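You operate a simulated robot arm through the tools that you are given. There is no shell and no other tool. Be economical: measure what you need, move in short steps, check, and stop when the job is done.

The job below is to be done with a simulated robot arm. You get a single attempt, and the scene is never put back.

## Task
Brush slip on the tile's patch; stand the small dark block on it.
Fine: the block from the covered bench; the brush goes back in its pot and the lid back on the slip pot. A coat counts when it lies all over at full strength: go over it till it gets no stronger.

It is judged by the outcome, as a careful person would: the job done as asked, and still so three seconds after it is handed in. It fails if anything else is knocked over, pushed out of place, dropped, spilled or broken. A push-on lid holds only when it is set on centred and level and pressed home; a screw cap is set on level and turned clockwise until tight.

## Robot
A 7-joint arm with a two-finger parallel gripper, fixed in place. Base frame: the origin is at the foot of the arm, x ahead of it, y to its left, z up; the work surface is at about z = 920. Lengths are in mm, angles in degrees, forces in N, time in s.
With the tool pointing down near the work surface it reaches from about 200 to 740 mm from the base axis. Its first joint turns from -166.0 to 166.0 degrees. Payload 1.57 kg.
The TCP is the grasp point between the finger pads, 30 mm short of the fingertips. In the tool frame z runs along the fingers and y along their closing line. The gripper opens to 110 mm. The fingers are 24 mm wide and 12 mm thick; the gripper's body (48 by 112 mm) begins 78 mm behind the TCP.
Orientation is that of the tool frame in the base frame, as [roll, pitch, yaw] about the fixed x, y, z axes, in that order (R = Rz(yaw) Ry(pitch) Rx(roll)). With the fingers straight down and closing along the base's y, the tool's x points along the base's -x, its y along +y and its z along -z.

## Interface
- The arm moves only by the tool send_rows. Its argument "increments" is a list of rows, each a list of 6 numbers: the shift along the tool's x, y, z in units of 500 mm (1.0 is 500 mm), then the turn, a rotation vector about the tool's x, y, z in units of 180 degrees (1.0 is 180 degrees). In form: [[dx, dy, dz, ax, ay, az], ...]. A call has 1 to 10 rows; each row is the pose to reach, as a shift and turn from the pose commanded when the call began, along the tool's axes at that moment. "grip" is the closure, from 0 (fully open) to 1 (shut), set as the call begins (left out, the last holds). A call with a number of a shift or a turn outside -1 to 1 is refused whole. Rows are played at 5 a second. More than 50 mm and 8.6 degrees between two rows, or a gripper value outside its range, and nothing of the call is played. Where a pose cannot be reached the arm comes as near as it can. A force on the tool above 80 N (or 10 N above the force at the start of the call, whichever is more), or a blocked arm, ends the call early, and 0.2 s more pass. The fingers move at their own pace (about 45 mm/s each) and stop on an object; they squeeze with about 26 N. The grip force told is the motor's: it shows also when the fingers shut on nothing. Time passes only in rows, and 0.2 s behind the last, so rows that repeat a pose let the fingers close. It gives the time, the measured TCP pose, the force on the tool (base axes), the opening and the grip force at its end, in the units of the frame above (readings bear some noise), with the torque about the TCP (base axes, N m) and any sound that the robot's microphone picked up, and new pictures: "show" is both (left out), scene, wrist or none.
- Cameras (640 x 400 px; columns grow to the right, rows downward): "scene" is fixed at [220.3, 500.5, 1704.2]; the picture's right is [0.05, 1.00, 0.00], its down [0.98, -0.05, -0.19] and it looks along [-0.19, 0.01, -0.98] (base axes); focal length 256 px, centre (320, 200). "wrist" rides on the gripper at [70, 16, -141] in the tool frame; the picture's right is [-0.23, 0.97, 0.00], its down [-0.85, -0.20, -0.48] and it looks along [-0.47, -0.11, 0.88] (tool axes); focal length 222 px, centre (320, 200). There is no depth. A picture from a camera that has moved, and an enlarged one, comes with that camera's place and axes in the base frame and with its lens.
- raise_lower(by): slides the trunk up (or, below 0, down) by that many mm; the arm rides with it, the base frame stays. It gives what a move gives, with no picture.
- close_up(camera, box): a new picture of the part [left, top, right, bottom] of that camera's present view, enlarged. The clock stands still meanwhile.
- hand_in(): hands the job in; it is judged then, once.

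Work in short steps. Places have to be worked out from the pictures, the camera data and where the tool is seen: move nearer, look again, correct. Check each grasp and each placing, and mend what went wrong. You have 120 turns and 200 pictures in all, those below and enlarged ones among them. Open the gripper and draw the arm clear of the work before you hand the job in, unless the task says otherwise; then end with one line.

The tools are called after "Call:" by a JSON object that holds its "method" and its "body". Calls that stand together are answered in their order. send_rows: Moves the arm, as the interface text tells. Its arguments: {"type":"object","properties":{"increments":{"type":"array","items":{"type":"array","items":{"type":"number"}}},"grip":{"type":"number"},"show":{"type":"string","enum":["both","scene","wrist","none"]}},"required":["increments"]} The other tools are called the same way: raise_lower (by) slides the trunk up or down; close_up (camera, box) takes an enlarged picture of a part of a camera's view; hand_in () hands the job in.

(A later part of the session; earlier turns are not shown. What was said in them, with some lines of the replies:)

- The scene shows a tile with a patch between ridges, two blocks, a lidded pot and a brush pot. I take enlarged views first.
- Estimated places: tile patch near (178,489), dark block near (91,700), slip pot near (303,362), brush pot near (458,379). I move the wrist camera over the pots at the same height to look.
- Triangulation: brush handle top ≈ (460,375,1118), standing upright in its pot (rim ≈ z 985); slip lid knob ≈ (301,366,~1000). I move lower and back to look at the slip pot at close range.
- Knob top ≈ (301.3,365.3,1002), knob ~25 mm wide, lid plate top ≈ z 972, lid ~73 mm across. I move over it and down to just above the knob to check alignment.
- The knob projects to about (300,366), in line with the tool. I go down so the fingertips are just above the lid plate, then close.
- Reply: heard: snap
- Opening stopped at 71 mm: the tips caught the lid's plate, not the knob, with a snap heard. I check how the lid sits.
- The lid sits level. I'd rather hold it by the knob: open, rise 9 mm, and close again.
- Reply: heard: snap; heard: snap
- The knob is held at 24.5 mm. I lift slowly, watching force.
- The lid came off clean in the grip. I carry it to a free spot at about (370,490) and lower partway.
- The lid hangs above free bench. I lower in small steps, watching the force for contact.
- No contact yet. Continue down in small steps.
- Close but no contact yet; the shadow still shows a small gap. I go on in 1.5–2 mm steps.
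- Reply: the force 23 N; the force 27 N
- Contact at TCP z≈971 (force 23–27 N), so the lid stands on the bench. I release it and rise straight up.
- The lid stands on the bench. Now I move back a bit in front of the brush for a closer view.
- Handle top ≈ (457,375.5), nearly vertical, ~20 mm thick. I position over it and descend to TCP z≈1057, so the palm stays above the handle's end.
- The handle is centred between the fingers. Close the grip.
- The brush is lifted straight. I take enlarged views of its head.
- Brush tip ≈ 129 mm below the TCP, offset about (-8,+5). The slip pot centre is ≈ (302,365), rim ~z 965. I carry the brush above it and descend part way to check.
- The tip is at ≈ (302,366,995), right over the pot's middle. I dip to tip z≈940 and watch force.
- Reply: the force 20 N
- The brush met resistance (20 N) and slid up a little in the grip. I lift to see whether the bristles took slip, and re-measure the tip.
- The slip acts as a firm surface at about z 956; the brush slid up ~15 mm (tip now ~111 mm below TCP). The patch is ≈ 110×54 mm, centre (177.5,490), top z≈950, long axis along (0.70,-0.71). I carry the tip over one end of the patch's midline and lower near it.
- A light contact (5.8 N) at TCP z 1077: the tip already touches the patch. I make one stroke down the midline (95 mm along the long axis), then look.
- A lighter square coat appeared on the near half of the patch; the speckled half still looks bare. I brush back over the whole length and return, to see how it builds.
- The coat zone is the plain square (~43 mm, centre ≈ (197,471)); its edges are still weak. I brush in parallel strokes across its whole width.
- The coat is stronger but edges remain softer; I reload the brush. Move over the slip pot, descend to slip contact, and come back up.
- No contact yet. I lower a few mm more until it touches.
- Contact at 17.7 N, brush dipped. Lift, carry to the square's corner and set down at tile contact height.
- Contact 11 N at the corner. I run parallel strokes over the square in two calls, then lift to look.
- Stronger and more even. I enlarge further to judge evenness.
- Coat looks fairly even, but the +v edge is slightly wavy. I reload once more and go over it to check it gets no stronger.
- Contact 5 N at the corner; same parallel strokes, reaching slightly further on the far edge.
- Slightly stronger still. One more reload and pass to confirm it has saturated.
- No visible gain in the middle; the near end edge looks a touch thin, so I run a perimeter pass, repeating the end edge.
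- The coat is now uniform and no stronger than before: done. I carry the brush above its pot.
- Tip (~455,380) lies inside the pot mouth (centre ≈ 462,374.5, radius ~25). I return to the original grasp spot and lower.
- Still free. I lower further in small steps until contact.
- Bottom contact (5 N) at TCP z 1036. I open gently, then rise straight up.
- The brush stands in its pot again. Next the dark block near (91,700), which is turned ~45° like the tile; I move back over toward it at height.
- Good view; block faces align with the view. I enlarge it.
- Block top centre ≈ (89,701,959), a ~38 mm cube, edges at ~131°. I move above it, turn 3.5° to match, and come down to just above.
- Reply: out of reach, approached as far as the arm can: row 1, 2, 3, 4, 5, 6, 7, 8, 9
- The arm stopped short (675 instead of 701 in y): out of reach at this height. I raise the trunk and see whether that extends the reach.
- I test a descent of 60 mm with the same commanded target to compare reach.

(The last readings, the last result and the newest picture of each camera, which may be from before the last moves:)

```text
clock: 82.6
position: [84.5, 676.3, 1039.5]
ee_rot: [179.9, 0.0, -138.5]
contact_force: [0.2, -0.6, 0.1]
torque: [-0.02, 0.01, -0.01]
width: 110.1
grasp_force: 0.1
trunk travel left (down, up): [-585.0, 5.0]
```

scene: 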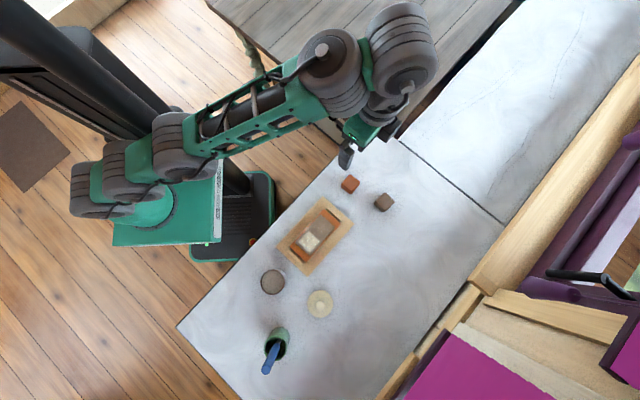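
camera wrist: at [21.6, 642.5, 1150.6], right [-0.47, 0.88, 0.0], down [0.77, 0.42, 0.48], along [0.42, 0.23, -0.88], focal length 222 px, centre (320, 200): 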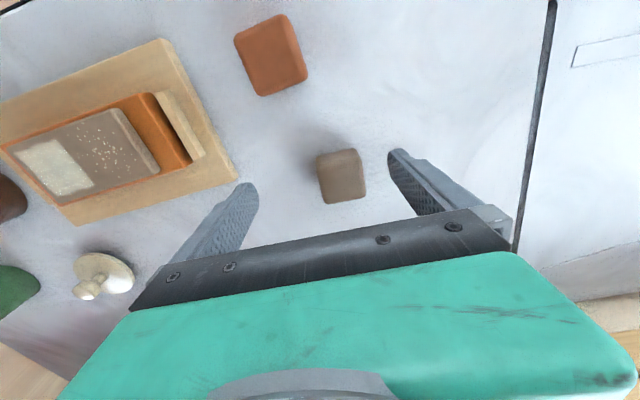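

Commands now track from the actual pose. I try the remaining ~25 mm outward.

Call:
{"method": "send_rows", "body": {"increments": [[-0.019, 0.0167, 0.02, 0, 0, 0], [-0.0376, 0.0334, 0.04, 0, 0, 0], [-0.0376, 0.0334, 0.04, 0, 0, 0]], "show": "none"}}

```text
clock: 83.4
position: [89.2, 680.9, 1022.4]
ee_rot: [-180.0, 0.1, -138.6]
contact_force: [-0.1, 1.0, -0.3]
torque: [0.01, -0.02, -0.02]
width: 110.2
grasp_force: 0.0
out of reach, approached as far as the arm can: row 1, 2, 3
trunk travel left (down, up): [-585.0, 5.0]
```

Reach is now ~687 mm and grows as the tool goes lower. The open fingers straddle the block with clearance (about 16 mm off along the closing line), so I go down first, then try outward again.

Call:
{"method": "send_rows", "body": {"increments": [[0, 0, 0.045, 0, 0, 0], [0, 0, 0.09, 0, 0, 0], [0, 0, 0.13, 0, 0, 0], [0, 0, 0.13, 0, 0, 0]], "show": "none"}}

Call:
{"method": "send_rows", "body": {"increments": [[-0.012, 0.016, 0, 0, 0, 0], [-0.0236, 0.0326, 0, 0, 0, 0], [-0.0236, 0.0326, 0, 0, 0, 0]], "show": "wrist"}}

Call:
{"method": "close_up", "body": {"camera": "wrist", "box": [230, 90, 430, 230]}}

```text
clock: 84.4
position: [89.3, 681.2, 958.0]
ee_rot: [180.0, 0.0, -138.6]
contact_force: [0.0, 0.8, 0.1]
torque: [0.01, 0.02, -0.02]
width: 110.2
grasp_force: 0.1
trunk travel left (down, up): [-585.0, 5.0]
```

```text
clock: 85.2
position: [88.4, 687.8, 956.6]
ee_rot: [179.9, 0.0, -138.5]
contact_force: [0.4, 1.0, 0.5]
torque: [-0.01, -0.02, 0.01]
width: 109.9
grasp_force: 0.0
out of reach, approached as far as the arm can: row 1, 2, 3
trunk travel left (down, up): [-585.0, 5.0]
camera wrist: at [25.0, 654.7, 1098.4], right [-0.47, 0.88, 0.0], down [0.77, 0.42, 0.48], along [0.42, 0.23, -0.88], focal length 222 px, centre (320, 200)
```

wrist: 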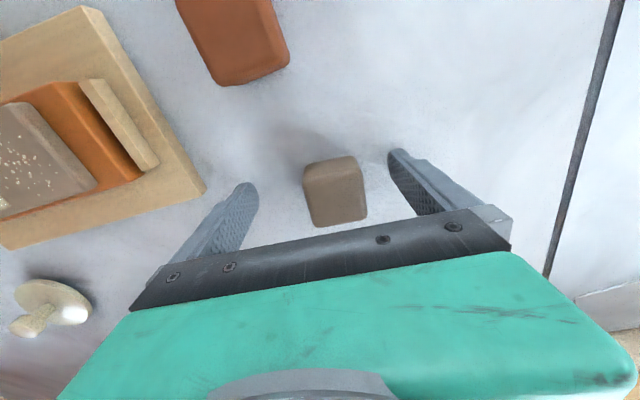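

```text
2.86 times, centred on (330, 160) of wrist
camera zoom: at [25.0, 654.7, 1098.4], right [-0.47, 0.88, 0.0], down [0.77, 0.42, 0.48], along [0.42, 0.23, -0.88], focal length 635 px, centre (291, 314)
```

zoom: 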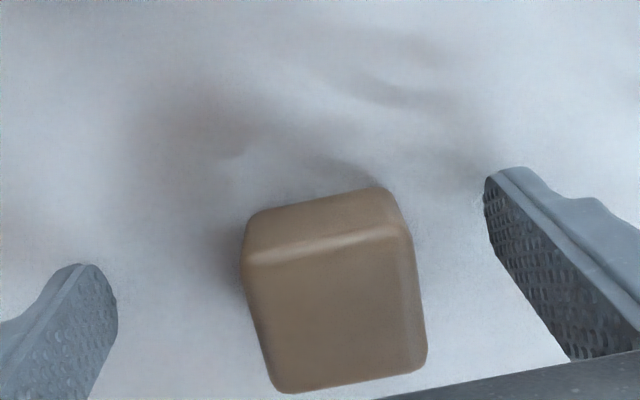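

The block faces match the jaw line; it's off only ~7 mm along the pads and 12 mm along the closing line. Closing will just slide it a little to centre, so I close here.

Call:
{"method": "send_rows", "body": {"increments": [[0, 0, 0, 0, 0, 0], [0, 0, 0, 0, 0, 0], [0, 0, 0, 0, 0, 0], [0, 0, 0, 0, 0, 0], [0, 0, 0, 0, 0, 0], [0, 0, 0, 0, 0, 0]], "grip": 1, "show": "wrist"}}

Call:
{"method": "close_up", "body": {"camera": "wrist", "box": [230, 90, 430, 230]}}

```text
clock: 86.6
position: [88.2, 687.8, 956.9]
ee_rot: [-180.0, 0.0, -138.5]
contact_force: [0.1, 0.0, 0.5]
torque: [0.02, 0.0, 0.02]
width: 43.9
grasp_force: 25.9
trunk travel left (down, up): [-585.0, 5.0]
camera wrist: at [24.8, 654.6, 1098.7], right [-0.47, 0.88, 0.0], down [0.77, 0.42, 0.48], along [0.42, 0.23, -0.88], focal length 222 px, centre (320, 200)
```

wrist: 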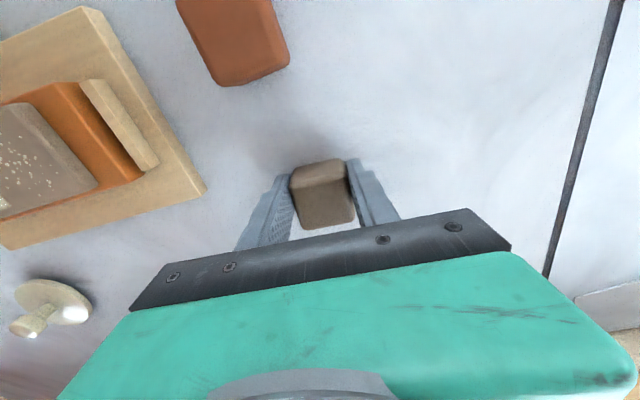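

```text
2.86 times, centred on (330, 160) of wrist
camera zoom: at [24.8, 654.6, 1098.7], right [-0.47, 0.88, 0.0], down [0.77, 0.42, 0.48], along [0.42, 0.23, -0.88], focal length 635 px, centre (291, 314)
```

zoom: 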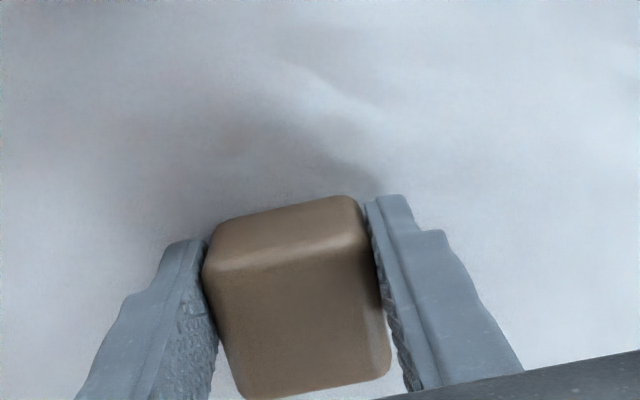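

Held at 44 mm. I lift, drawing inward so reach isn't lost.

Call:
{"method": "send_rows", "body": {"increments": [[0.0075, -0.0066, -0.02, 0, 0, 0], [0.018, -0.016, -0.07, 0, 0, 0], [0.04, -0.035, -0.13, 0, 0, 0], [0.09, -0.079, -0.18, 0, 0, 0], [0.12, -0.105, -0.2, 0, 0, 0], [0.12, -0.105, -0.2, 0, 0, 0]], "show": "both"}}

Call:
{"method": "close_up", "body": {"camera": "wrist", "box": [230, 90, 430, 230]}}

```text
clock: 88.0
position: [80.4, 660.4, 1058.0]
ee_rot: [-179.8, 0.0, -138.5]
contact_force: [-0.7, -1.3, -1.9]
torque: [0.0, 0.02, 0.02]
width: 43.6
grasp_force: 25.6
out of reach, approached as far as the arm can: row 3, 4, 5, 6
trunk travel left (down, up): [-585.0, 5.0]
camera wrist: at [17.5, 627.9, 1199.9], right [-0.47, 0.88, 0.0], down [0.77, 0.42, 0.48], along [0.42, 0.23, -0.88], focal length 222 px, centre (320, 200)
```

scene: 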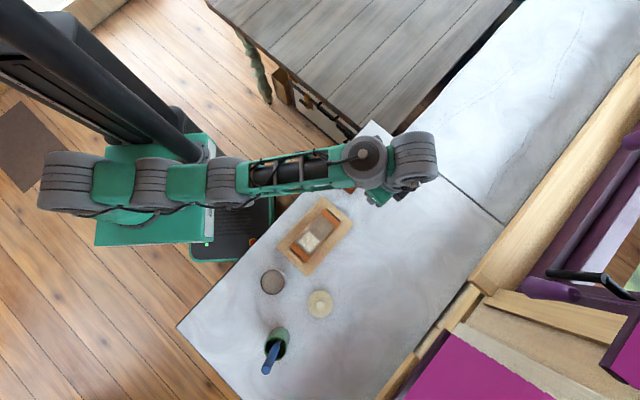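
wrist: 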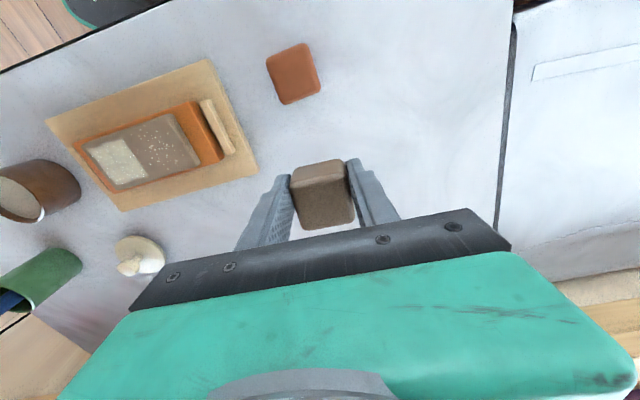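

```text
2.86 times, centred on (330, 160) of wrist
camera zoom: at [17.5, 627.9, 1199.9], right [-0.47, 0.88, 0.0], down [0.77, 0.42, 0.48], along [0.42, 0.23, -0.88], focal length 635 px, centre (291, 314)
```

zoom: 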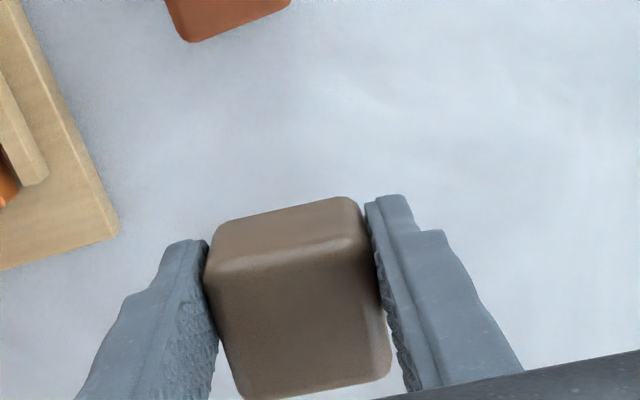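

Block held flush, centre about 8 mm beyond the TCP. I carry it over the coated square, turning 3.5° to line up with the tile.

Call:
{"method": "send_rows", "body": {"increments": [[0.016, -0.073, -0.01, 0, 0, 0], [0.032, -0.147, -0.01, 0, 0, 0], [0.048, -0.22, -0.01, 0, 0, 0], [0.064, -0.293, -0.01, 0, 0, -0.01], [0.08, -0.367, -0.01, 0, 0, -0.0194], [0.0956, -0.44, -0.01, 0, 0, -0.0194], [0.0956, -0.44, 0.03, 0, 0, -0.0194], [0.0956, -0.44, 0.03, 0, 0, -0.0194]], "show": "both"}}

Call:
{"method": "close_up", "body": {"camera": "wrist", "box": [220, 60, 440, 230]}}

Call:
{"method": "close_up", "body": {"camera": "scene", "box": [260, 180, 380, 280]}}

```text
clock: 89.8
position: [149.1, 650.7, 1079.4]
ee_rot: [-179.9, -0.1, -135.0]
contact_force: [-0.5, 0.1, -1.4]
torque: [-0.02, 0.02, -0.01]
width: 43.6
grasp_force: 26.1
out of reach, approached as far as the arm can: row 1, 2, 3, 4, 5, 6, 7, 8
trunk travel left (down, up): [-585.0, 5.0]
camera wrist: at [88.3, 614.2, 1221.5], right [-0.53, 0.85, 0.0], down [0.75, 0.46, 0.48], along [0.41, 0.25, -0.88], focal length 222 px, centre (320, 200)
```

scene: 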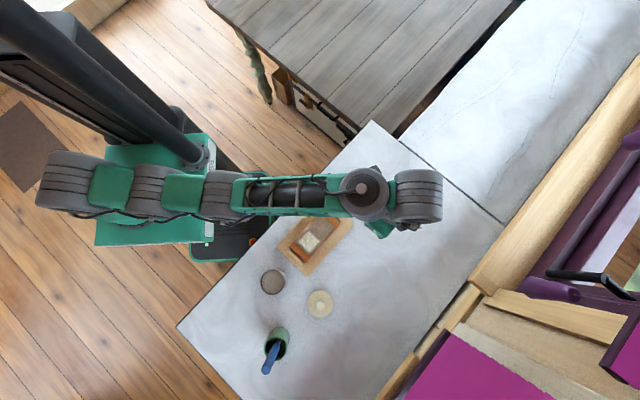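
wrist: 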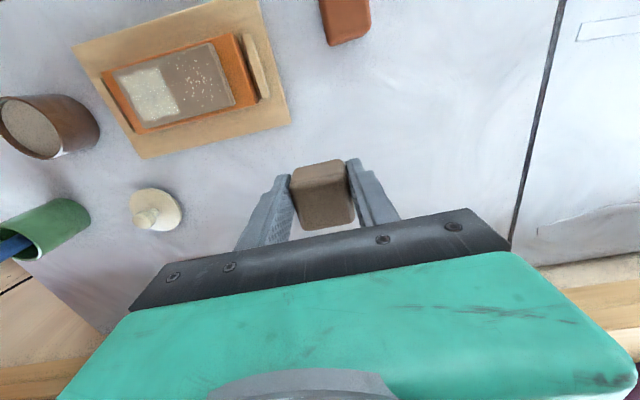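

```text
2.35 times, centred on (330, 145) of wrist
camera zoom: at [88.3, 614.2, 1221.5], right [-0.53, 0.85, 0.0], down [0.75, 0.46, 0.48], along [0.41, 0.25, -0.88], focal length 523 px, centre (296, 329)
```

zoom: 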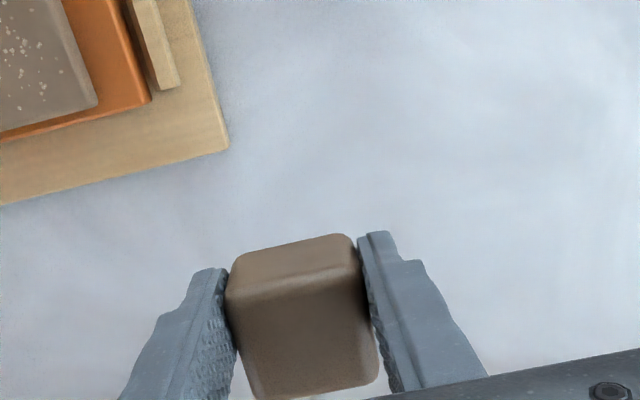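

```text
4.00 times, centred on (320, 230) of scene
camera zoom: at [220.3, 500.5, 1704.2], right [0.05, 1.0, 0.0], down [0.98, -0.05, -0.19], along [-0.19, 0.01, -0.98], focal length 1023 px, centre (320, 80)
```

zoom: 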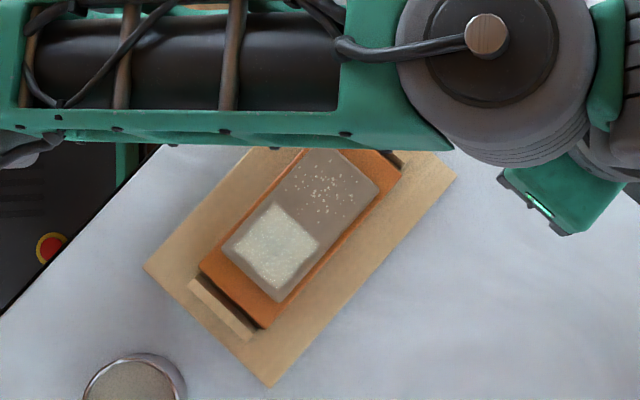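

The arm hit its stretched-out limit and couldn't follow. The block is still held. I lower slightly, where reach is larger, and pull in in small steps to unbend.

Call:
{"method": "send_rows", "body": {"increments": [[0.0, 0.0, 0.02, 0, 0, 0], [0.0, 0.0, 0.05, 0, 0, 0], [0.0, 0.0, 0.05, 0, 0, 0]], "show": "none"}}

Call:
{"method": "send_rows", "body": {"increments": [[0.015, -0.012, 0.0, 0, 0, 0], [0.03, -0.024, 0.0, 0, 0, 0], [0.03, -0.024, 0, 0, 0, 0]], "show": "none"}}

```text
clock: 90.6
position: [151.8, 669.1, 1057.8]
ee_rot: [-180.0, 0.0, -135.0]
contact_force: [0.0, 0.5, -0.7]
torque: [-0.03, 0.04, 0.0]
width: 43.8
grasp_force: 25.6
out of reach, approached as far as the arm can: row 2, 3
trunk travel left (down, up): [-585.0, 5.0]
```

```text
clock: 91.4
position: [148.3, 628.9, 1053.5]
ee_rot: [180.0, 0.0, -135.0]
contact_force: [0.1, 0.6, -1.5]
torque: [-0.03, 0.01, 0.02]
width: 43.8
grasp_force: 26.2
out of reach, approached as far as the arm can: row 1, 2
trunk travel left (down, up): [-585.0, 5.0]
```

It's tracking again at (148,629,1053). I proceed inward to over the coated square.

Call:
{"method": "send_rows", "body": {"increments": [[0.03, -0.05, 0, 0, 0, 0], [0.06, -0.1, 0, 0, 0, 0], [0.09, -0.15, 0, 0, 0, 0], [0.12, -0.2, 0, 0, 0, 0], [0.147, -0.2464, 0, 0, 0, 0], [0.174, -0.2928, 0, 0, 0, 0], [0.174, -0.2928, 0, 0, 0, 0]], "show": "both"}}

Call:
{"method": "close_up", "body": {"camera": "wrist", "box": [220, 60, 440, 230]}}

Call:
{"method": "close_up", "body": {"camera": "scene", "box": [260, 180, 380, 280]}}

```text
clock: 93.0
position: [189.3, 464.9, 1054.6]
ee_rot: [-180.0, 0.0, -134.9]
contact_force: [0.3, -0.6, -0.6]
torque: [-0.01, 0.0, 0.0]
width: 44.0
grasp_force: 26.5
trunk travel left (down, up): [-585.0, 5.0]
camera wrist: at [128.6, 426.9, 1196.8], right [-0.53, 0.85, 0.0], down [0.75, 0.46, 0.48], along [0.41, 0.25, -0.88], focal length 222 px, centre (320, 200)
```

scene: 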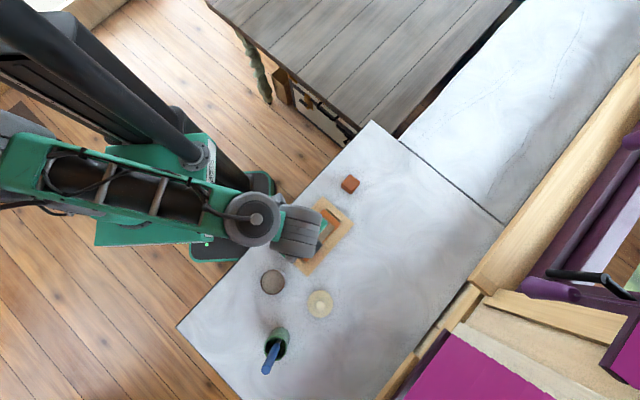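
wrist: 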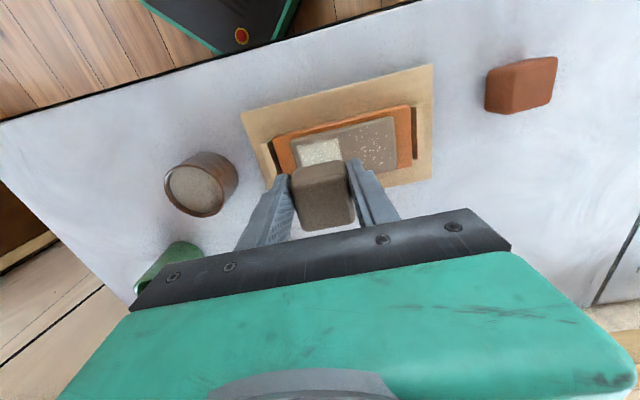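

```text
2.35 times, centred on (330, 145) of wrist
camera zoom: at [128.6, 426.9, 1196.8], right [-0.53, 0.85, 0.0], down [0.75, 0.46, 0.48], along [0.41, 0.25, -0.88], focal length 523 px, centre (296, 329)
```

zoom: 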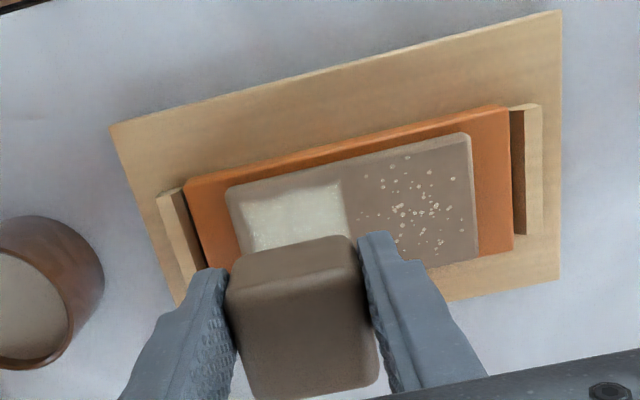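

```text
4.00 times, centred on (320, 230) of scene
camera zoom: at [220.3, 500.5, 1704.2], right [0.05, 1.0, 0.0], down [0.98, -0.05, -0.19], along [-0.19, 0.01, -0.98], focal length 1023 px, centre (320, 80)
```

zoom: 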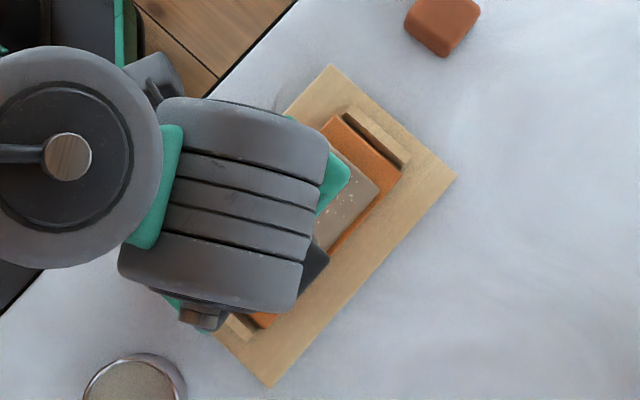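

Checked against this view, the coat centre is ≈ (196,470), under the block. I lower near contact, then in small steps.

Call:
{"method": "send_rows", "body": {"increments": [[0, 0, 0.04, 0, 0, 0], [0, 0, 0.08, 0, 0, 0], [0, 0, 0.096, 0, 0, 0], [0, 0, 0.096, 0, 0, 0]], "show": "wrist"}}

Call:
{"method": "close_up", "body": {"camera": "wrist", "box": [220, 60, 440, 230]}}

```text
clock: 94.0
position: [189.6, 464.6, 1007.0]
ee_rot: [179.9, 0.0, -135.1]
contact_force: [0.9, 0.6, -1.0]
torque: [-0.02, 0.0, -0.02]
width: 43.5
grasp_force: 26.0
trunk travel left (down, up): [-585.0, 5.0]
camera wrist: at [128.7, 428.1, 1148.2], right [-0.53, 0.85, 0.0], down [0.75, 0.46, 0.48], along [0.41, 0.25, -0.88], focal length 222 px, centre (320, 200)
```

wrist: 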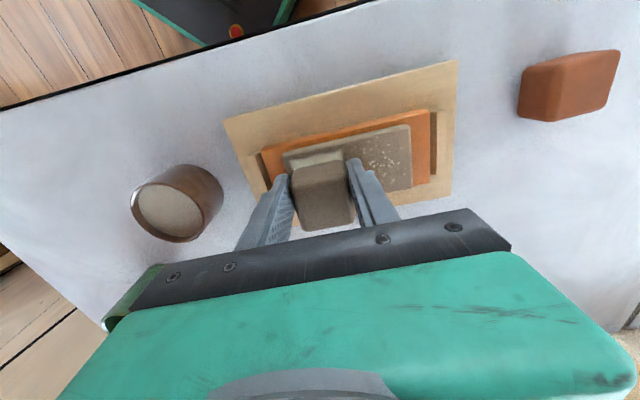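

```text
2.35 times, centred on (330, 145) of wrist
camera zoom: at [128.7, 428.1, 1148.2], right [-0.53, 0.85, 0.0], down [0.75, 0.46, 0.48], along [0.41, 0.25, -0.88], focal length 523 px, centre (296, 329)
```

zoom: 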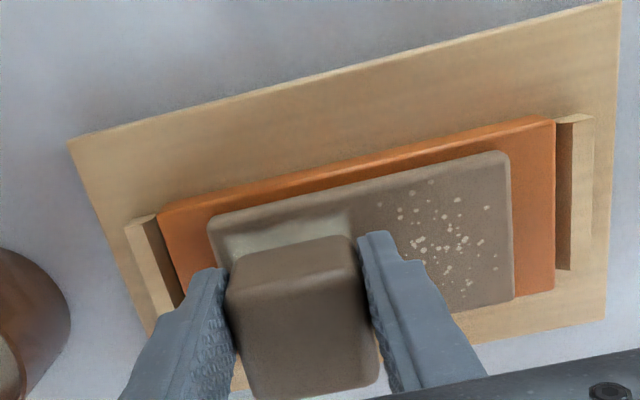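

The block sits within ~2 mm of the coat centre; I trim 1.5 mm and lower in small steps to contact.

Call:
{"method": "send_rows", "body": {"increments": [[0.003, 0, 0.006, 0, 0, 0], [0.003, 0, 0.01, 0, 0, 0], [0.003, 0, 0.01, 0, 0, 0]], "show": "none"}}

Call:
{"method": "send_rows", "body": {"increments": [[0, 0, 0.004, 0, 0, 0], [0, 0, 0.004, 0, 0, 0]], "show": "none"}}

Call:
{"method": "send_rows", "body": {"increments": [[0, 0, 0.003, 0, 0, 0], [0, 0, 0.003, 0, 0, 0]], "show": "none"}}

```text
clock: 94.8
position: [189.1, 464.0, 1001.2]
ee_rot: [180.0, 0.0, -135.0]
contact_force: [-0.4, -0.1, -1.1]
torque: [-0.03, 0.0, -0.04]
width: 43.8
grasp_force: 26.5
trunk travel left (down, up): [-585.0, 5.0]
```

```text
clock: 95.4
position: [188.1, 463.3, 1000.3]
ee_rot: [180.0, 0.2, -135.0]
contact_force: [0.2, -0.7, 7.3]
torque: [0.03, -0.1, 0.0]
width: 43.8
grasp_force: 26.1
trunk travel left (down, up): [-585.0, 5.0]
```

```text
clock: 96.0
position: [187.0, 463.4, 1000.7]
ee_rot: [179.9, 0.2, -135.0]
contact_force: [-0.1, -1.2, 21.7]
torque: [-0.13, -0.13, -0.02]
width: 43.9
grasp_force: 26.6
trunk travel left (down, up): [-585.0, 5.0]
```

Contact at 22 N: the block stands on the coat. I ease off, open modestly and rise.

Call:
{"method": "send_rows", "body": {"increments": [[0, 0, -0.003, 0, 0, 0], [0, 0, -0.003, 0, 0, 0], [0, 0, -0.003, 0, 0, 0]], "grip": 0.45, "show": "none"}}

Call:
{"method": "send_rows", "body": {"increments": [[0, 0, -0.06, 0, 0, 0], [0, 0, -0.14, 0, 0, 0], [0, 0, -0.22, 0, 0, 0], [0, 0, -0.3, 0, 0, 0], [0, 0, -0.3, 0, 0, 0]], "show": "both"}}

Call:
{"method": "close_up", "body": {"camera": "wrist", "box": [220, 60, 440, 230]}}

```text
clock: 96.8
position: [188.7, 464.0, 999.6]
ee_rot: [-180.0, 0.1, -135.2]
contact_force: [-0.8, 0.3, 0.4]
torque: [0.01, 0.04, 0.0]
width: 60.7
grasp_force: 0.1
trunk travel left (down, up): [-585.0, 5.0]
```

```text
clock: 98.0
position: [188.0, 465.8, 1151.4]
ee_rot: [-180.0, 0.0, -135.0]
contact_force: [0.3, -0.4, 0.2]
torque: [0.02, -0.02, 0.01]
width: 60.4
grasp_force: 0.0
trunk travel left (down, up): [-585.0, 5.0]
camera wrist: at [126.8, 427.5, 1292.7], right [-0.53, 0.85, 0.0], down [0.75, 0.46, 0.48], along [0.41, 0.25, -0.88], focal length 222 px, centre (320, 200)
```

scene: 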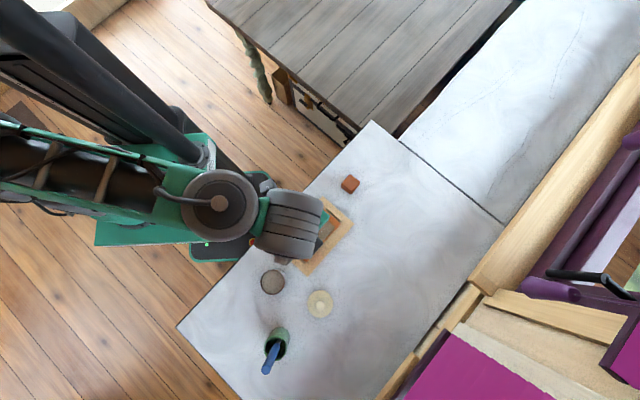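
wrist: 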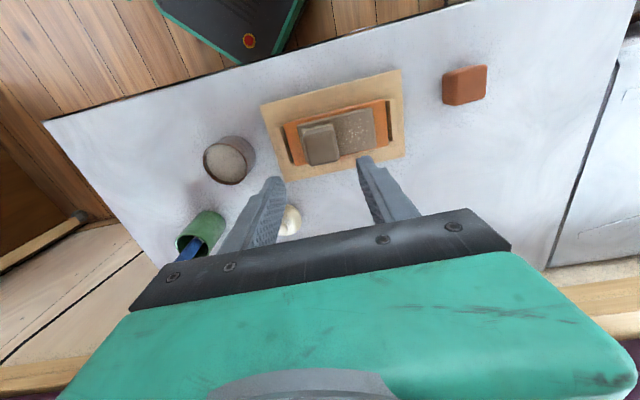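

```text
2.35 times, centred on (330, 145) of wrist
camera zoom: at [126.8, 427.5, 1292.7], right [-0.53, 0.85, 0.0], down [0.75, 0.46, 0.48], along [0.41, 0.25, -0.88], focal length 523 px, centre (296, 329)
```

zoom: 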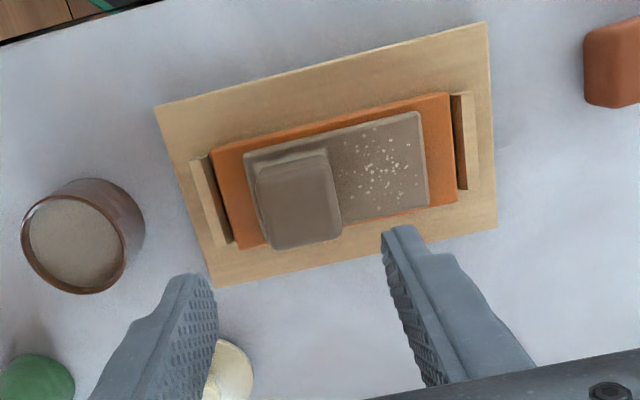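

The block stands on the coated square. Next the lid: I move over it at (370,490), turning the gripper back to its first heading.

Call:
{"method": "send_rows", "body": {"increments": [[-0.0486, -0.0372, 0, 0, 0, 0.042], [-0.0972, -0.0744, 0, 0, 0, 0.084], [-0.1458, -0.1116, 0, 0, 0, 0.126], [-0.1944, -0.1487, 0, 0, 0, 0.168], [-0.243, -0.1859, 0, 0, 0, 0.21], [-0.2916, -0.2231, 0, 0, 0, 0.25], [-0.2916, -0.2231, 0.07, 0, 0, 0.25], [-0.2916, -0.2231, 0.14, 0, 0, 0.25], [-0.2916, -0.2231, 0.2, 0, 0, 0.25], [-0.2916, -0.2231, 0.2, 0, 0, 0.25]], "grip": 0.3, "show": "wrist"}}

Call:
{"method": "close_up", "body": {"camera": "wrist", "box": [240, 100, 400, 230]}}

Call:
{"method": "close_up", "body": {"camera": "scene", "box": [230, 180, 380, 290]}}

```text
clock: 100.2
position: [369.5, 487.6, 1048.8]
ee_rot: [180.0, 0.0, 180.0]
contact_force: [0.0, -1.3, 1.2]
torque: [0.02, 0.01, -0.01]
width: 77.1
grasp_force: 0.1
trunk travel left (down, up): [-585.0, 5.0]
camera wrist: at [299.9, 504.2, 1191.2], right [0.23, 0.97, 0.0], down [0.85, -0.2, 0.48], along [0.47, -0.11, -0.88], focal length 222 px, centre (320, 200)
```

wrist: 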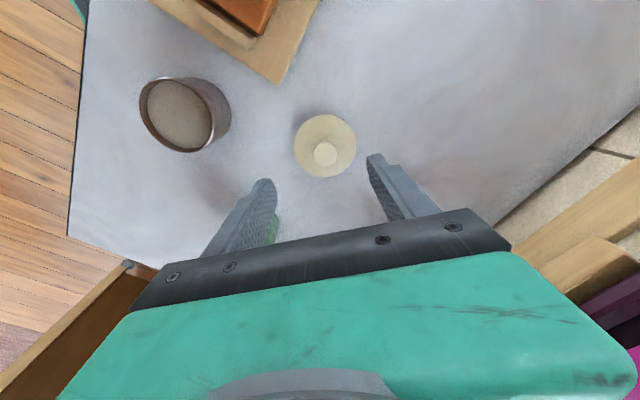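

```text
3.08 times, centred on (320, 165) of wrist
camera zoom: at [299.9, 504.2, 1191.2], right [0.23, 0.97, 0.0], down [0.85, -0.2, 0.48], along [0.47, -0.11, -0.88], focal length 684 px, centre (320, 308)
```

zoom: 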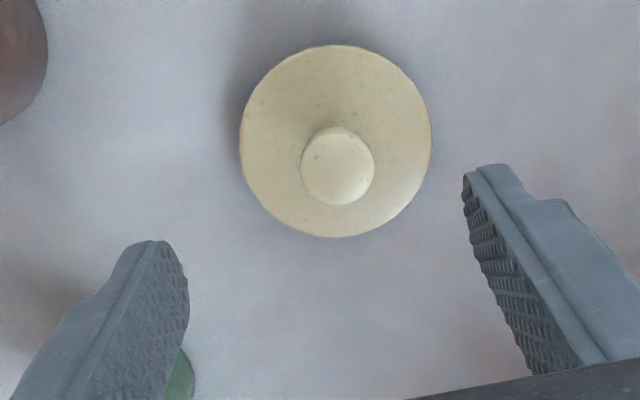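

```text
3.64 times, centred on (305, 235) of scene
camera zoom: at [220.3, 500.5, 1704.2], right [0.05, 1.0, 0.0], down [0.98, -0.05, -0.19], along [-0.19, 0.01, -0.98], focal length 930 px, centre (374, 73)
```

zoom: 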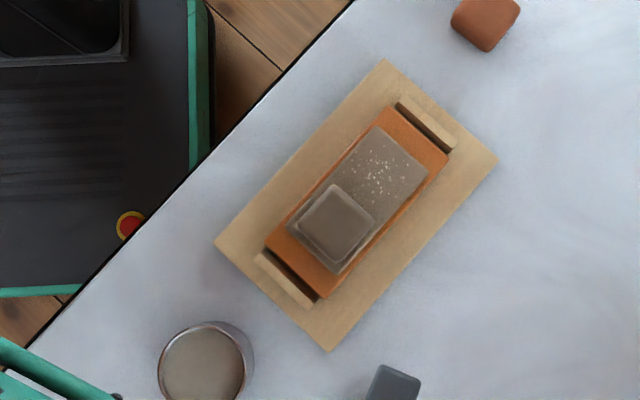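

Block placement confirmed from above. Lid knob ≈ (371,492); I go down over it to z≈970 and close.

Call:
{"method": "send_rows", "body": {"increments": [[-0.002, 0.007, 0.05, 0, 0, 0], [-0.002, 0.007, 0.1, 0, 0, 0], [-0.002, 0.007, 0.14, 0, 0, 0], [-0.002, 0.007, 0.157, 0, 0, 0], [-0.002, 0.007, 0.157, 0, 0, 0]], "show": "none"}}

Call:
{"method": "send_rows", "body": {"increments": [[0, 0, 0, 0, 0, 0], [0, 0, 0, 0, 0, 0], [0, 0, 0, 0, 0, 0], [0, 0, 0, 0, 0, 0], [0, 0, 0, 0, 0, 0]], "grip": 1, "show": "none"}}

Call:
{"method": "close_up", "body": {"camera": "wrist", "box": [240, 100, 400, 230]}}

```text
clock: 101.4
position: [369.6, 491.3, 972.2]
ee_rot: [-180.0, 0.0, 180.0]
contact_force: [-0.2, -1.0, 0.6]
torque: [0.01, -0.01, -0.03]
width: 77.0
grasp_force: 0.1
trunk travel left (down, up): [-585.0, 5.0]
```

```text
clock: 102.6
position: [370.8, 491.7, 971.9]
ee_rot: [-180.0, 0.0, -180.0]
contact_force: [-0.3, 0.0, -0.4]
torque: [0.03, 0.03, 0.0]
width: 24.4
grasp_force: 26.5
trunk travel left (down, up): [-585.0, 5.0]
```

```text
3.08 times, centred on (320, 165) of wrist
camera zoom: at [301.2, 508.9, 1113.2], right [0.23, 0.97, 0.0], down [0.85, -0.2, 0.48], along [0.47, -0.11, -0.88], focal length 684 px, centre (320, 308)
```

zoom: 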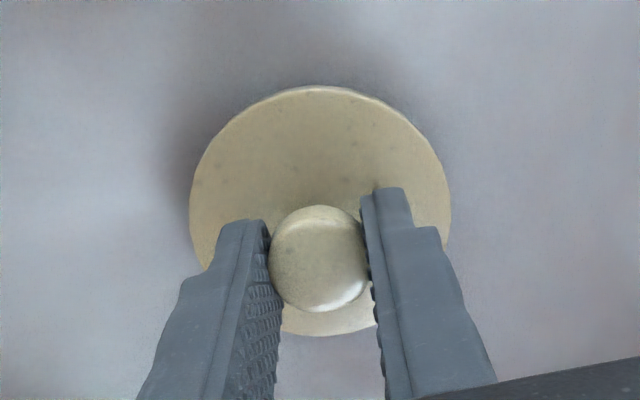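

Knob held at 24.4 mm. Lift and carry it over the slip pot to (302,366.8).

Call:
{"method": "send_rows", "body": {"increments": [[0, 0, -0.03, 0, 0, 0], [0, 0, -0.11, 0, 0, 0], [0, 0, -0.2, 0, 0, 0], [0.0344, -0.0625, -0.224, 0, 0, 0], [0.0688, -0.1249, -0.224, 0, 0, 0], [0.1032, -0.1874, -0.224, 0, 0, 0], [0.1376, -0.2498, -0.224, 0, 0, 0], [0.1376, -0.2498, -0.14, 0, 0, 0], [0.1376, -0.2498, -0.14, 0, 0, 0]], "show": "both"}}

Call:
{"method": "close_up", "body": {"camera": "wrist", "box": [240, 80, 400, 220]}}

Call:
{"method": "close_up", "body": {"camera": "scene", "box": [230, 250, 310, 330]}}

```text
clock: 104.6
position: [302.2, 366.3, 1040.0]
ee_rot: [-180.0, 0.1, -179.9]
contact_force: [1.1, -0.3, 0.3]
torque: [-0.02, -0.01, -0.01]
width: 24.0
grasp_force: 26.0
trunk travel left (down, up): [-585.0, 5.0]
camera wrist: at [231.8, 384.0, 1182.0], right [0.23, 0.97, 0.0], down [0.85, -0.2, 0.48], along [0.47, -0.11, -0.88], focal length 222 px, centre (320, 200)
```

scene: 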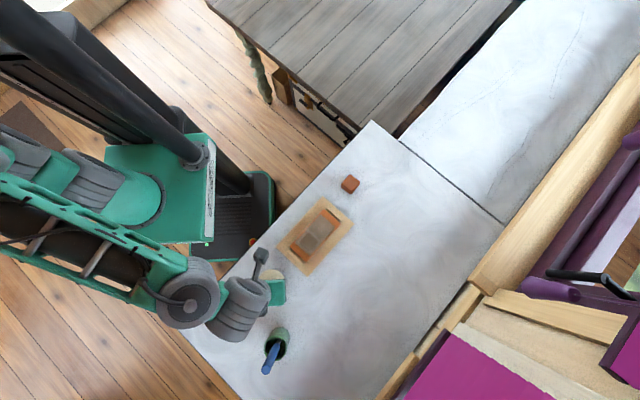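
wrist: 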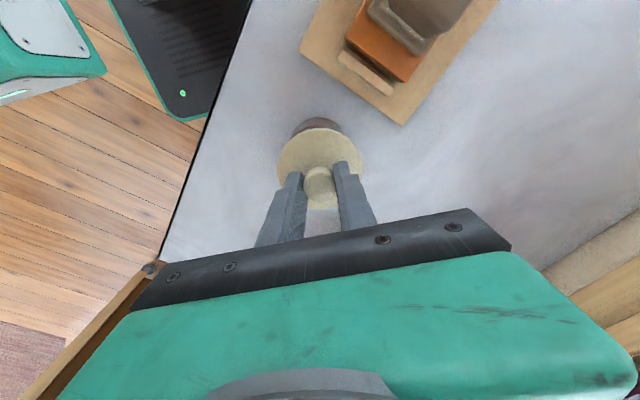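

```text
2.86 times, centred on (320, 150) of wrist
camera zoom: at [231.8, 384.0, 1182.0], right [0.23, 0.97, 0.0], down [0.85, -0.2, 0.48], along [0.47, -0.11, -0.88], focal length 635 px, centre (320, 343)
```

zoom: 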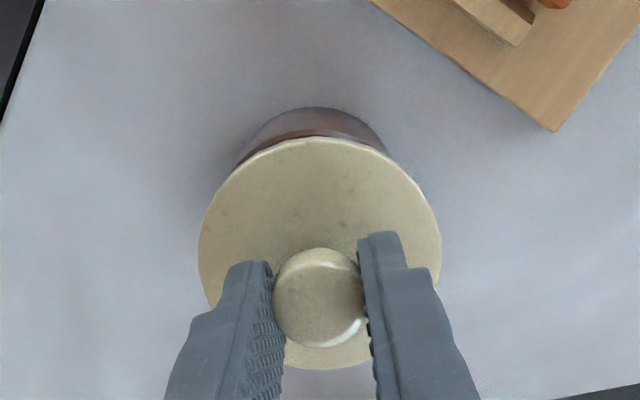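

```text
5.00 times, centred on (270, 290) of scene
camera zoom: at [220.3, 500.5, 1704.2], right [0.05, 1.0, 0.0], down [0.98, -0.05, -0.19], along [-0.19, 0.01, -0.98], focal length 1279 px, centre (570, -250)
```

zoom: 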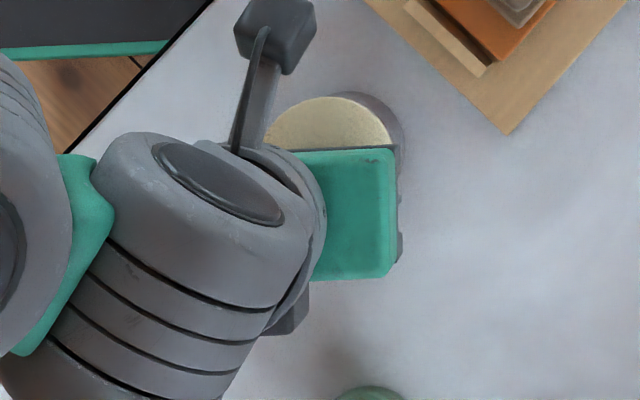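

The lid is level over the pot. I lower to near seating and then in small steps.

Call:
{"method": "send_rows", "body": {"increments": [[0, 0, 0.025, 0, 0, 0], [0, 0, 0.04, 0, 0, 0], [0, 0, 0.04, 0, 0, 0]], "show": "none"}}

Call:
{"method": "send_rows", "body": {"increments": [[0, 0, 0.004, 0, 0, 0], [0, 0, 0.004, 0, 0, 0]], "show": "none"}}

Call:
{"method": "send_rows", "body": {"increments": [[0, 0, 0.003, 0, 0, 0], [0, 0, 0.003, 0, 0, 0]], "show": "none"}}

```text
clock: 105.4
position: [302.7, 365.5, 1020.6]
ee_rot: [180.0, 0.0, -180.0]
contact_force: [-0.6, 0.2, 0.1]
torque: [0.03, -0.01, 0.03]
width: 24.2
grasp_force: 26.2
trunk travel left (down, up): [-585.0, 5.0]
```

```text
clock: 106.0
position: [302.0, 366.9, 1018.0]
ee_rot: [180.0, -0.1, -180.0]
contact_force: [-0.3, 0.2, -0.4]
torque: [0.03, 0.03, -0.02]
width: 24.1
grasp_force: 26.1
trunk travel left (down, up): [-585.0, 5.0]
```

```text
clock: 106.6
position: [301.9, 366.0, 1016.6]
ee_rot: [180.0, 0.0, -180.0]
contact_force: [0.6, -0.2, -1.6]
torque: [0.04, 0.0, -0.01]
width: 24.0
grasp_force: 26.2
trunk travel left (down, up): [-585.0, 5.0]
```

Call:
{"method": "send_rows", "body": {"increments": [[0, 0, 0.003, 0, 0, 0], [0, 0, 0.003, 0, 0, 0]], "show": "none"}}

Call:
{"method": "send_rows", "body": {"increments": [[0, 0, 0.004, 0, 0, 0], [0, 0, 0.004, 0, 0, 0]], "show": "none"}}

Call:
{"method": "send_rows", "body": {"increments": [[0, 0, 0.004, 0, 0, 0], [0, 0, 0.004, 0, 0, 0]], "show": "wrist"}}

Call:
{"method": "close_up", "body": {"camera": "wrist", "box": [240, 80, 400, 220]}}

```text
clock: 107.2
position: [301.8, 367.3, 1015.3]
ee_rot: [179.9, 0.0, 180.0]
contact_force: [0.3, -0.1, -0.7]
torque: [0.0, 0.0, 0.02]
width: 24.0
grasp_force: 26.3
trunk travel left (down, up): [-585.0, 5.0]
```

```text
clock: 107.8
position: [301.9, 365.9, 1013.7]
ee_rot: [-180.0, 0.0, 179.9]
contact_force: [-3.0, -4.6, 5.1]
torque: [-0.15, 0.14, 0.02]
width: 24.1
grasp_force: 25.9
trunk travel left (down, up): [-585.0, 5.0]
heard: snap
```

```text
clock: 108.4
position: [301.5, 366.2, 1014.0]
ee_rot: [179.8, 0.1, -179.9]
contact_force: [-5.8, -8.6, 21.6]
torque: [-0.15, 0.05, -0.11]
width: 24.2
grasp_force: 25.8
trunk travel left (down, up): [-585.0, 5.0]
camera wrist: at [231.4, 382.0, 1156.0], right [0.23, 0.97, 0.0], down [0.85, -0.2, 0.48], along [0.47, -0.11, -0.88], focal length 222 px, centre (320, 200)
```

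wrist: 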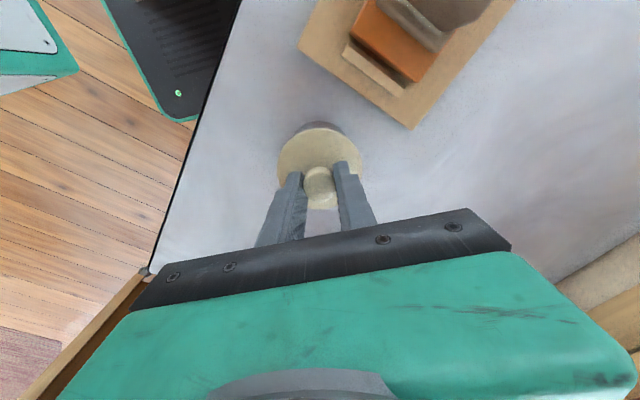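

```text
2.86 times, centred on (320, 150) of wrist
camera zoom: at [231.4, 382.0, 1156.0], right [0.23, 0.97, 0.0], down [0.85, -0.2, 0.48], along [0.47, -0.11, -0.88], focal length 635 px, centre (320, 343)
```

zoom: 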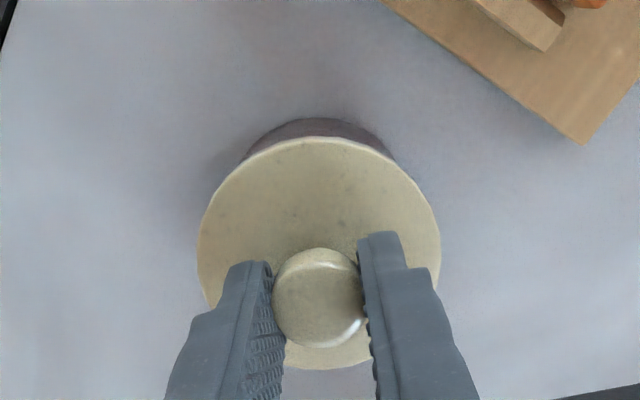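

A snap was heard and the lid seated at the original height. I release and check.

Call:
{"method": "send_rows", "body": {"increments": [[0, 0, -0.003, 0, 0, 0], [0, 0, -0.003, 0, 0, 0], [0, 0, -0.003, 0, 0, 0]], "grip": 0.5, "show": "none"}}

Call:
{"method": "send_rows", "body": {"increments": [[0, 0, -0.03, 0, 0, 0], [0, 0, -0.08, 0, 0, 0], [0, 0, -0.08, 0, 0, 0]], "show": "none"}}

Call:
{"method": "close_up", "body": {"camera": "wrist", "box": [240, 80, 400, 220]}}

```text
clock: 109.2
position: [302.0, 367.0, 1014.3]
ee_rot: [-179.9, 0.0, 180.0]
contact_force: [-0.1, 0.6, -0.5]
torque: [0.0, 0.01, -0.02]
width: 55.1
grasp_force: 0.2
trunk travel left (down, up): [-585.0, 5.0]
```

```text
clock: 110.0
position: [301.7, 367.1, 1055.3]
ee_rot: [180.0, 0.0, -179.9]
contact_force: [0.0, -0.6, 0.1]
torque: [-0.03, 0.02, -0.01]
width: 55.1
grasp_force: 0.1
trunk travel left (down, up): [-585.0, 5.0]
```

```text
2.86 times, centred on (320, 150) of wrist
camera zoom: at [231.9, 383.8, 1195.6], right [0.23, 0.97, 0.0], down [0.86, -0.2, 0.48], along [0.47, -0.11, -0.88], focal length 635 px, centre (320, 343)
```

zoom: 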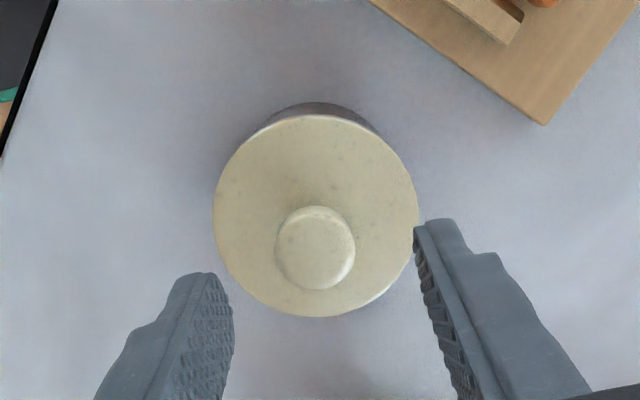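

Seated level. To be sure it's home I close the fingers and press gently on the knob.

Call:
{"method": "send_rows", "body": {"increments": [[0.002, -0.001, 0, 0, 0, 0], [0.002, -0.001, 0, 0, 0, 0], [0.002, -0.001, 0, 0, 0, 0], [0.002, -0.001, 0.02, 0, 0, 0], [0.002, -0.001, 0.042, 0, 0, 0], [0.002, -0.001, 0.046, 0, 0, 0]], "grip": 1, "show": "none"}}

Call:
{"method": "send_rows", "body": {"increments": [[0, 0, 0.004, 0, 0, 0], [0, 0, 0.004, 0, 0, 0]], "show": "none"}}

Call:
{"method": "send_rows", "body": {"increments": [[0, 0, 0.004, 0, 0, 0], [0, 0, 0.004, 0, 0, 0]], "show": "none"}}

```text
clock: 111.4
position: [302.4, 366.2, 1036.8]
ee_rot: [179.4, 0.4, -180.0]
contact_force: [-4.5, -7.5, 44.2]
torque: [-0.29, 0.21, 0.01]
width: 0.0
grasp_force: 21.4
trunk travel left (down, up): [-585.0, 5.0]
```

```text
clock: 112.0
position: [301.2, 366.8, 1035.9]
ee_rot: [179.2, 0.6, -179.9]
contact_force: [-3.5, -7.0, 69.3]
torque: [-0.31, 0.3, 0.02]
width: 0.0
grasp_force: 21.5
trunk travel left (down, up): [-585.0, 5.0]
```

```text
clock: 112.5
position: [303.3, 369.0, 1037.6]
ee_rot: [178.7, 0.8, -179.9]
contact_force: [-9.3, -13.1, 36.6]
torque: [-0.48, 0.55, 0.11]
width: 0.0
grasp_force: 22.2
trunk travel left (down, up): [-585.0, 5.0]
stopped in row 2: the force on the tool passed its limit at 81 N (the readings are from after the stop); the commanded pose is now the measured one
```

Pressed with ~80 N and nothing gave, so the lid is home. I rise well clear and check everything.

Call:
{"method": "send_rows", "body": {"increments": [[0, 0, -0.04, 0, 0, 0], [0, 0, -0.12, 0, 0, 0], [0, 0, -0.2, 0, 0, 0], [0.07, -0.03, -0.25, 0, 0, 0], [0.14, -0.06, -0.3, 0, 0, 0], [0.2, -0.09, -0.34, 0, 0, 0], [0.26, -0.12, -0.38, 0, 0, 0]], "grip": 0, "show": "both"}}

Call:
{"method": "close_up", "body": {"camera": "scene", "box": [220, 180, 380, 290]}}

Call:
{"method": "close_up", "body": {"camera": "scene", "box": [220, 250, 340, 390]}}

```text
clock: 114.1
position: [171.4, 307.9, 1221.1]
ee_rot: [179.2, 0.5, 180.0]
contact_force: [1.1, -0.1, -0.1]
torque: [0.0, 0.01, -0.01]
width: 110.0
grasp_force: 0.0
trunk travel left (down, up): [-585.0, 5.0]
camera wrist: at [100.1, 322.2, 1363.8], right [0.23, 0.97, 0.02], down [0.85, -0.21, 0.48], along [0.47, -0.1, -0.88], focal length 222 px, centre (320, 200)
```

scene: 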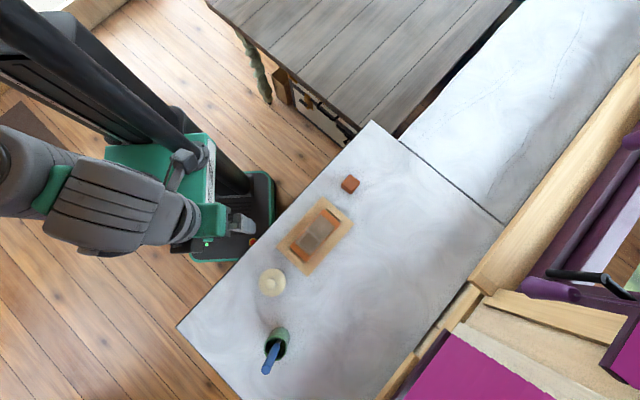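
wrist: 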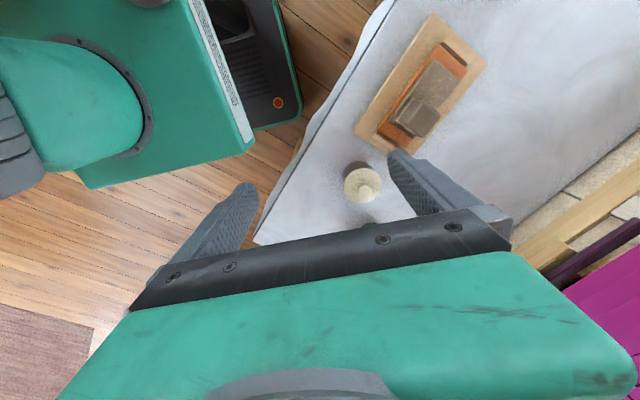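

```text
3.64 times, centred on (300, 235) of scene
camera zoom: at [220.3, 500.5, 1704.2], right [0.05, 1.0, 0.0], down [0.98, -0.05, -0.19], along [-0.19, 0.01, -0.98], focal length 930 px, centre (393, 73)
```

zoom: 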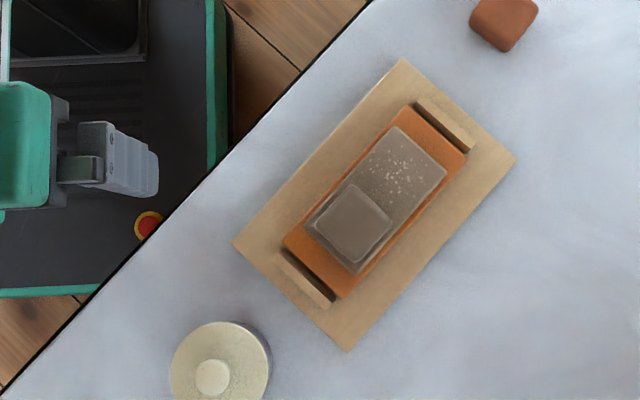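

```text
2.86 times, centred on (280, 320) of scene
camera zoom: at [220.3, 500.5, 1704.2], right [0.05, 1.0, 0.0], down [0.98, -0.05, -0.19], along [-0.19, 0.01, -0.98], focal length 731 px, centre (434, -143)
```

zoom: 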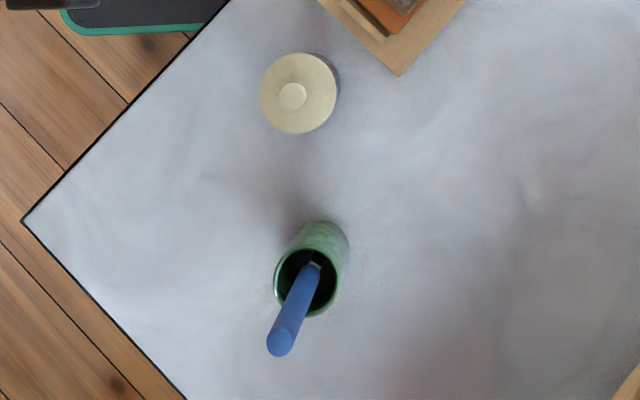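

Everything is in place: the block stands on the coated patch, the lid is on level, the brush is in its pot, and the arm is clear with the gripper open. I hand in.

Call:
{"method": "hand_in", "body": {}}

```text
The job is handed in.
```

The job is handed in: the slip coat on the patch stopped getting stronger on the last passes, the small dark block stands on it, the brush is back in its pot and the slip pot's lid is pressed home.
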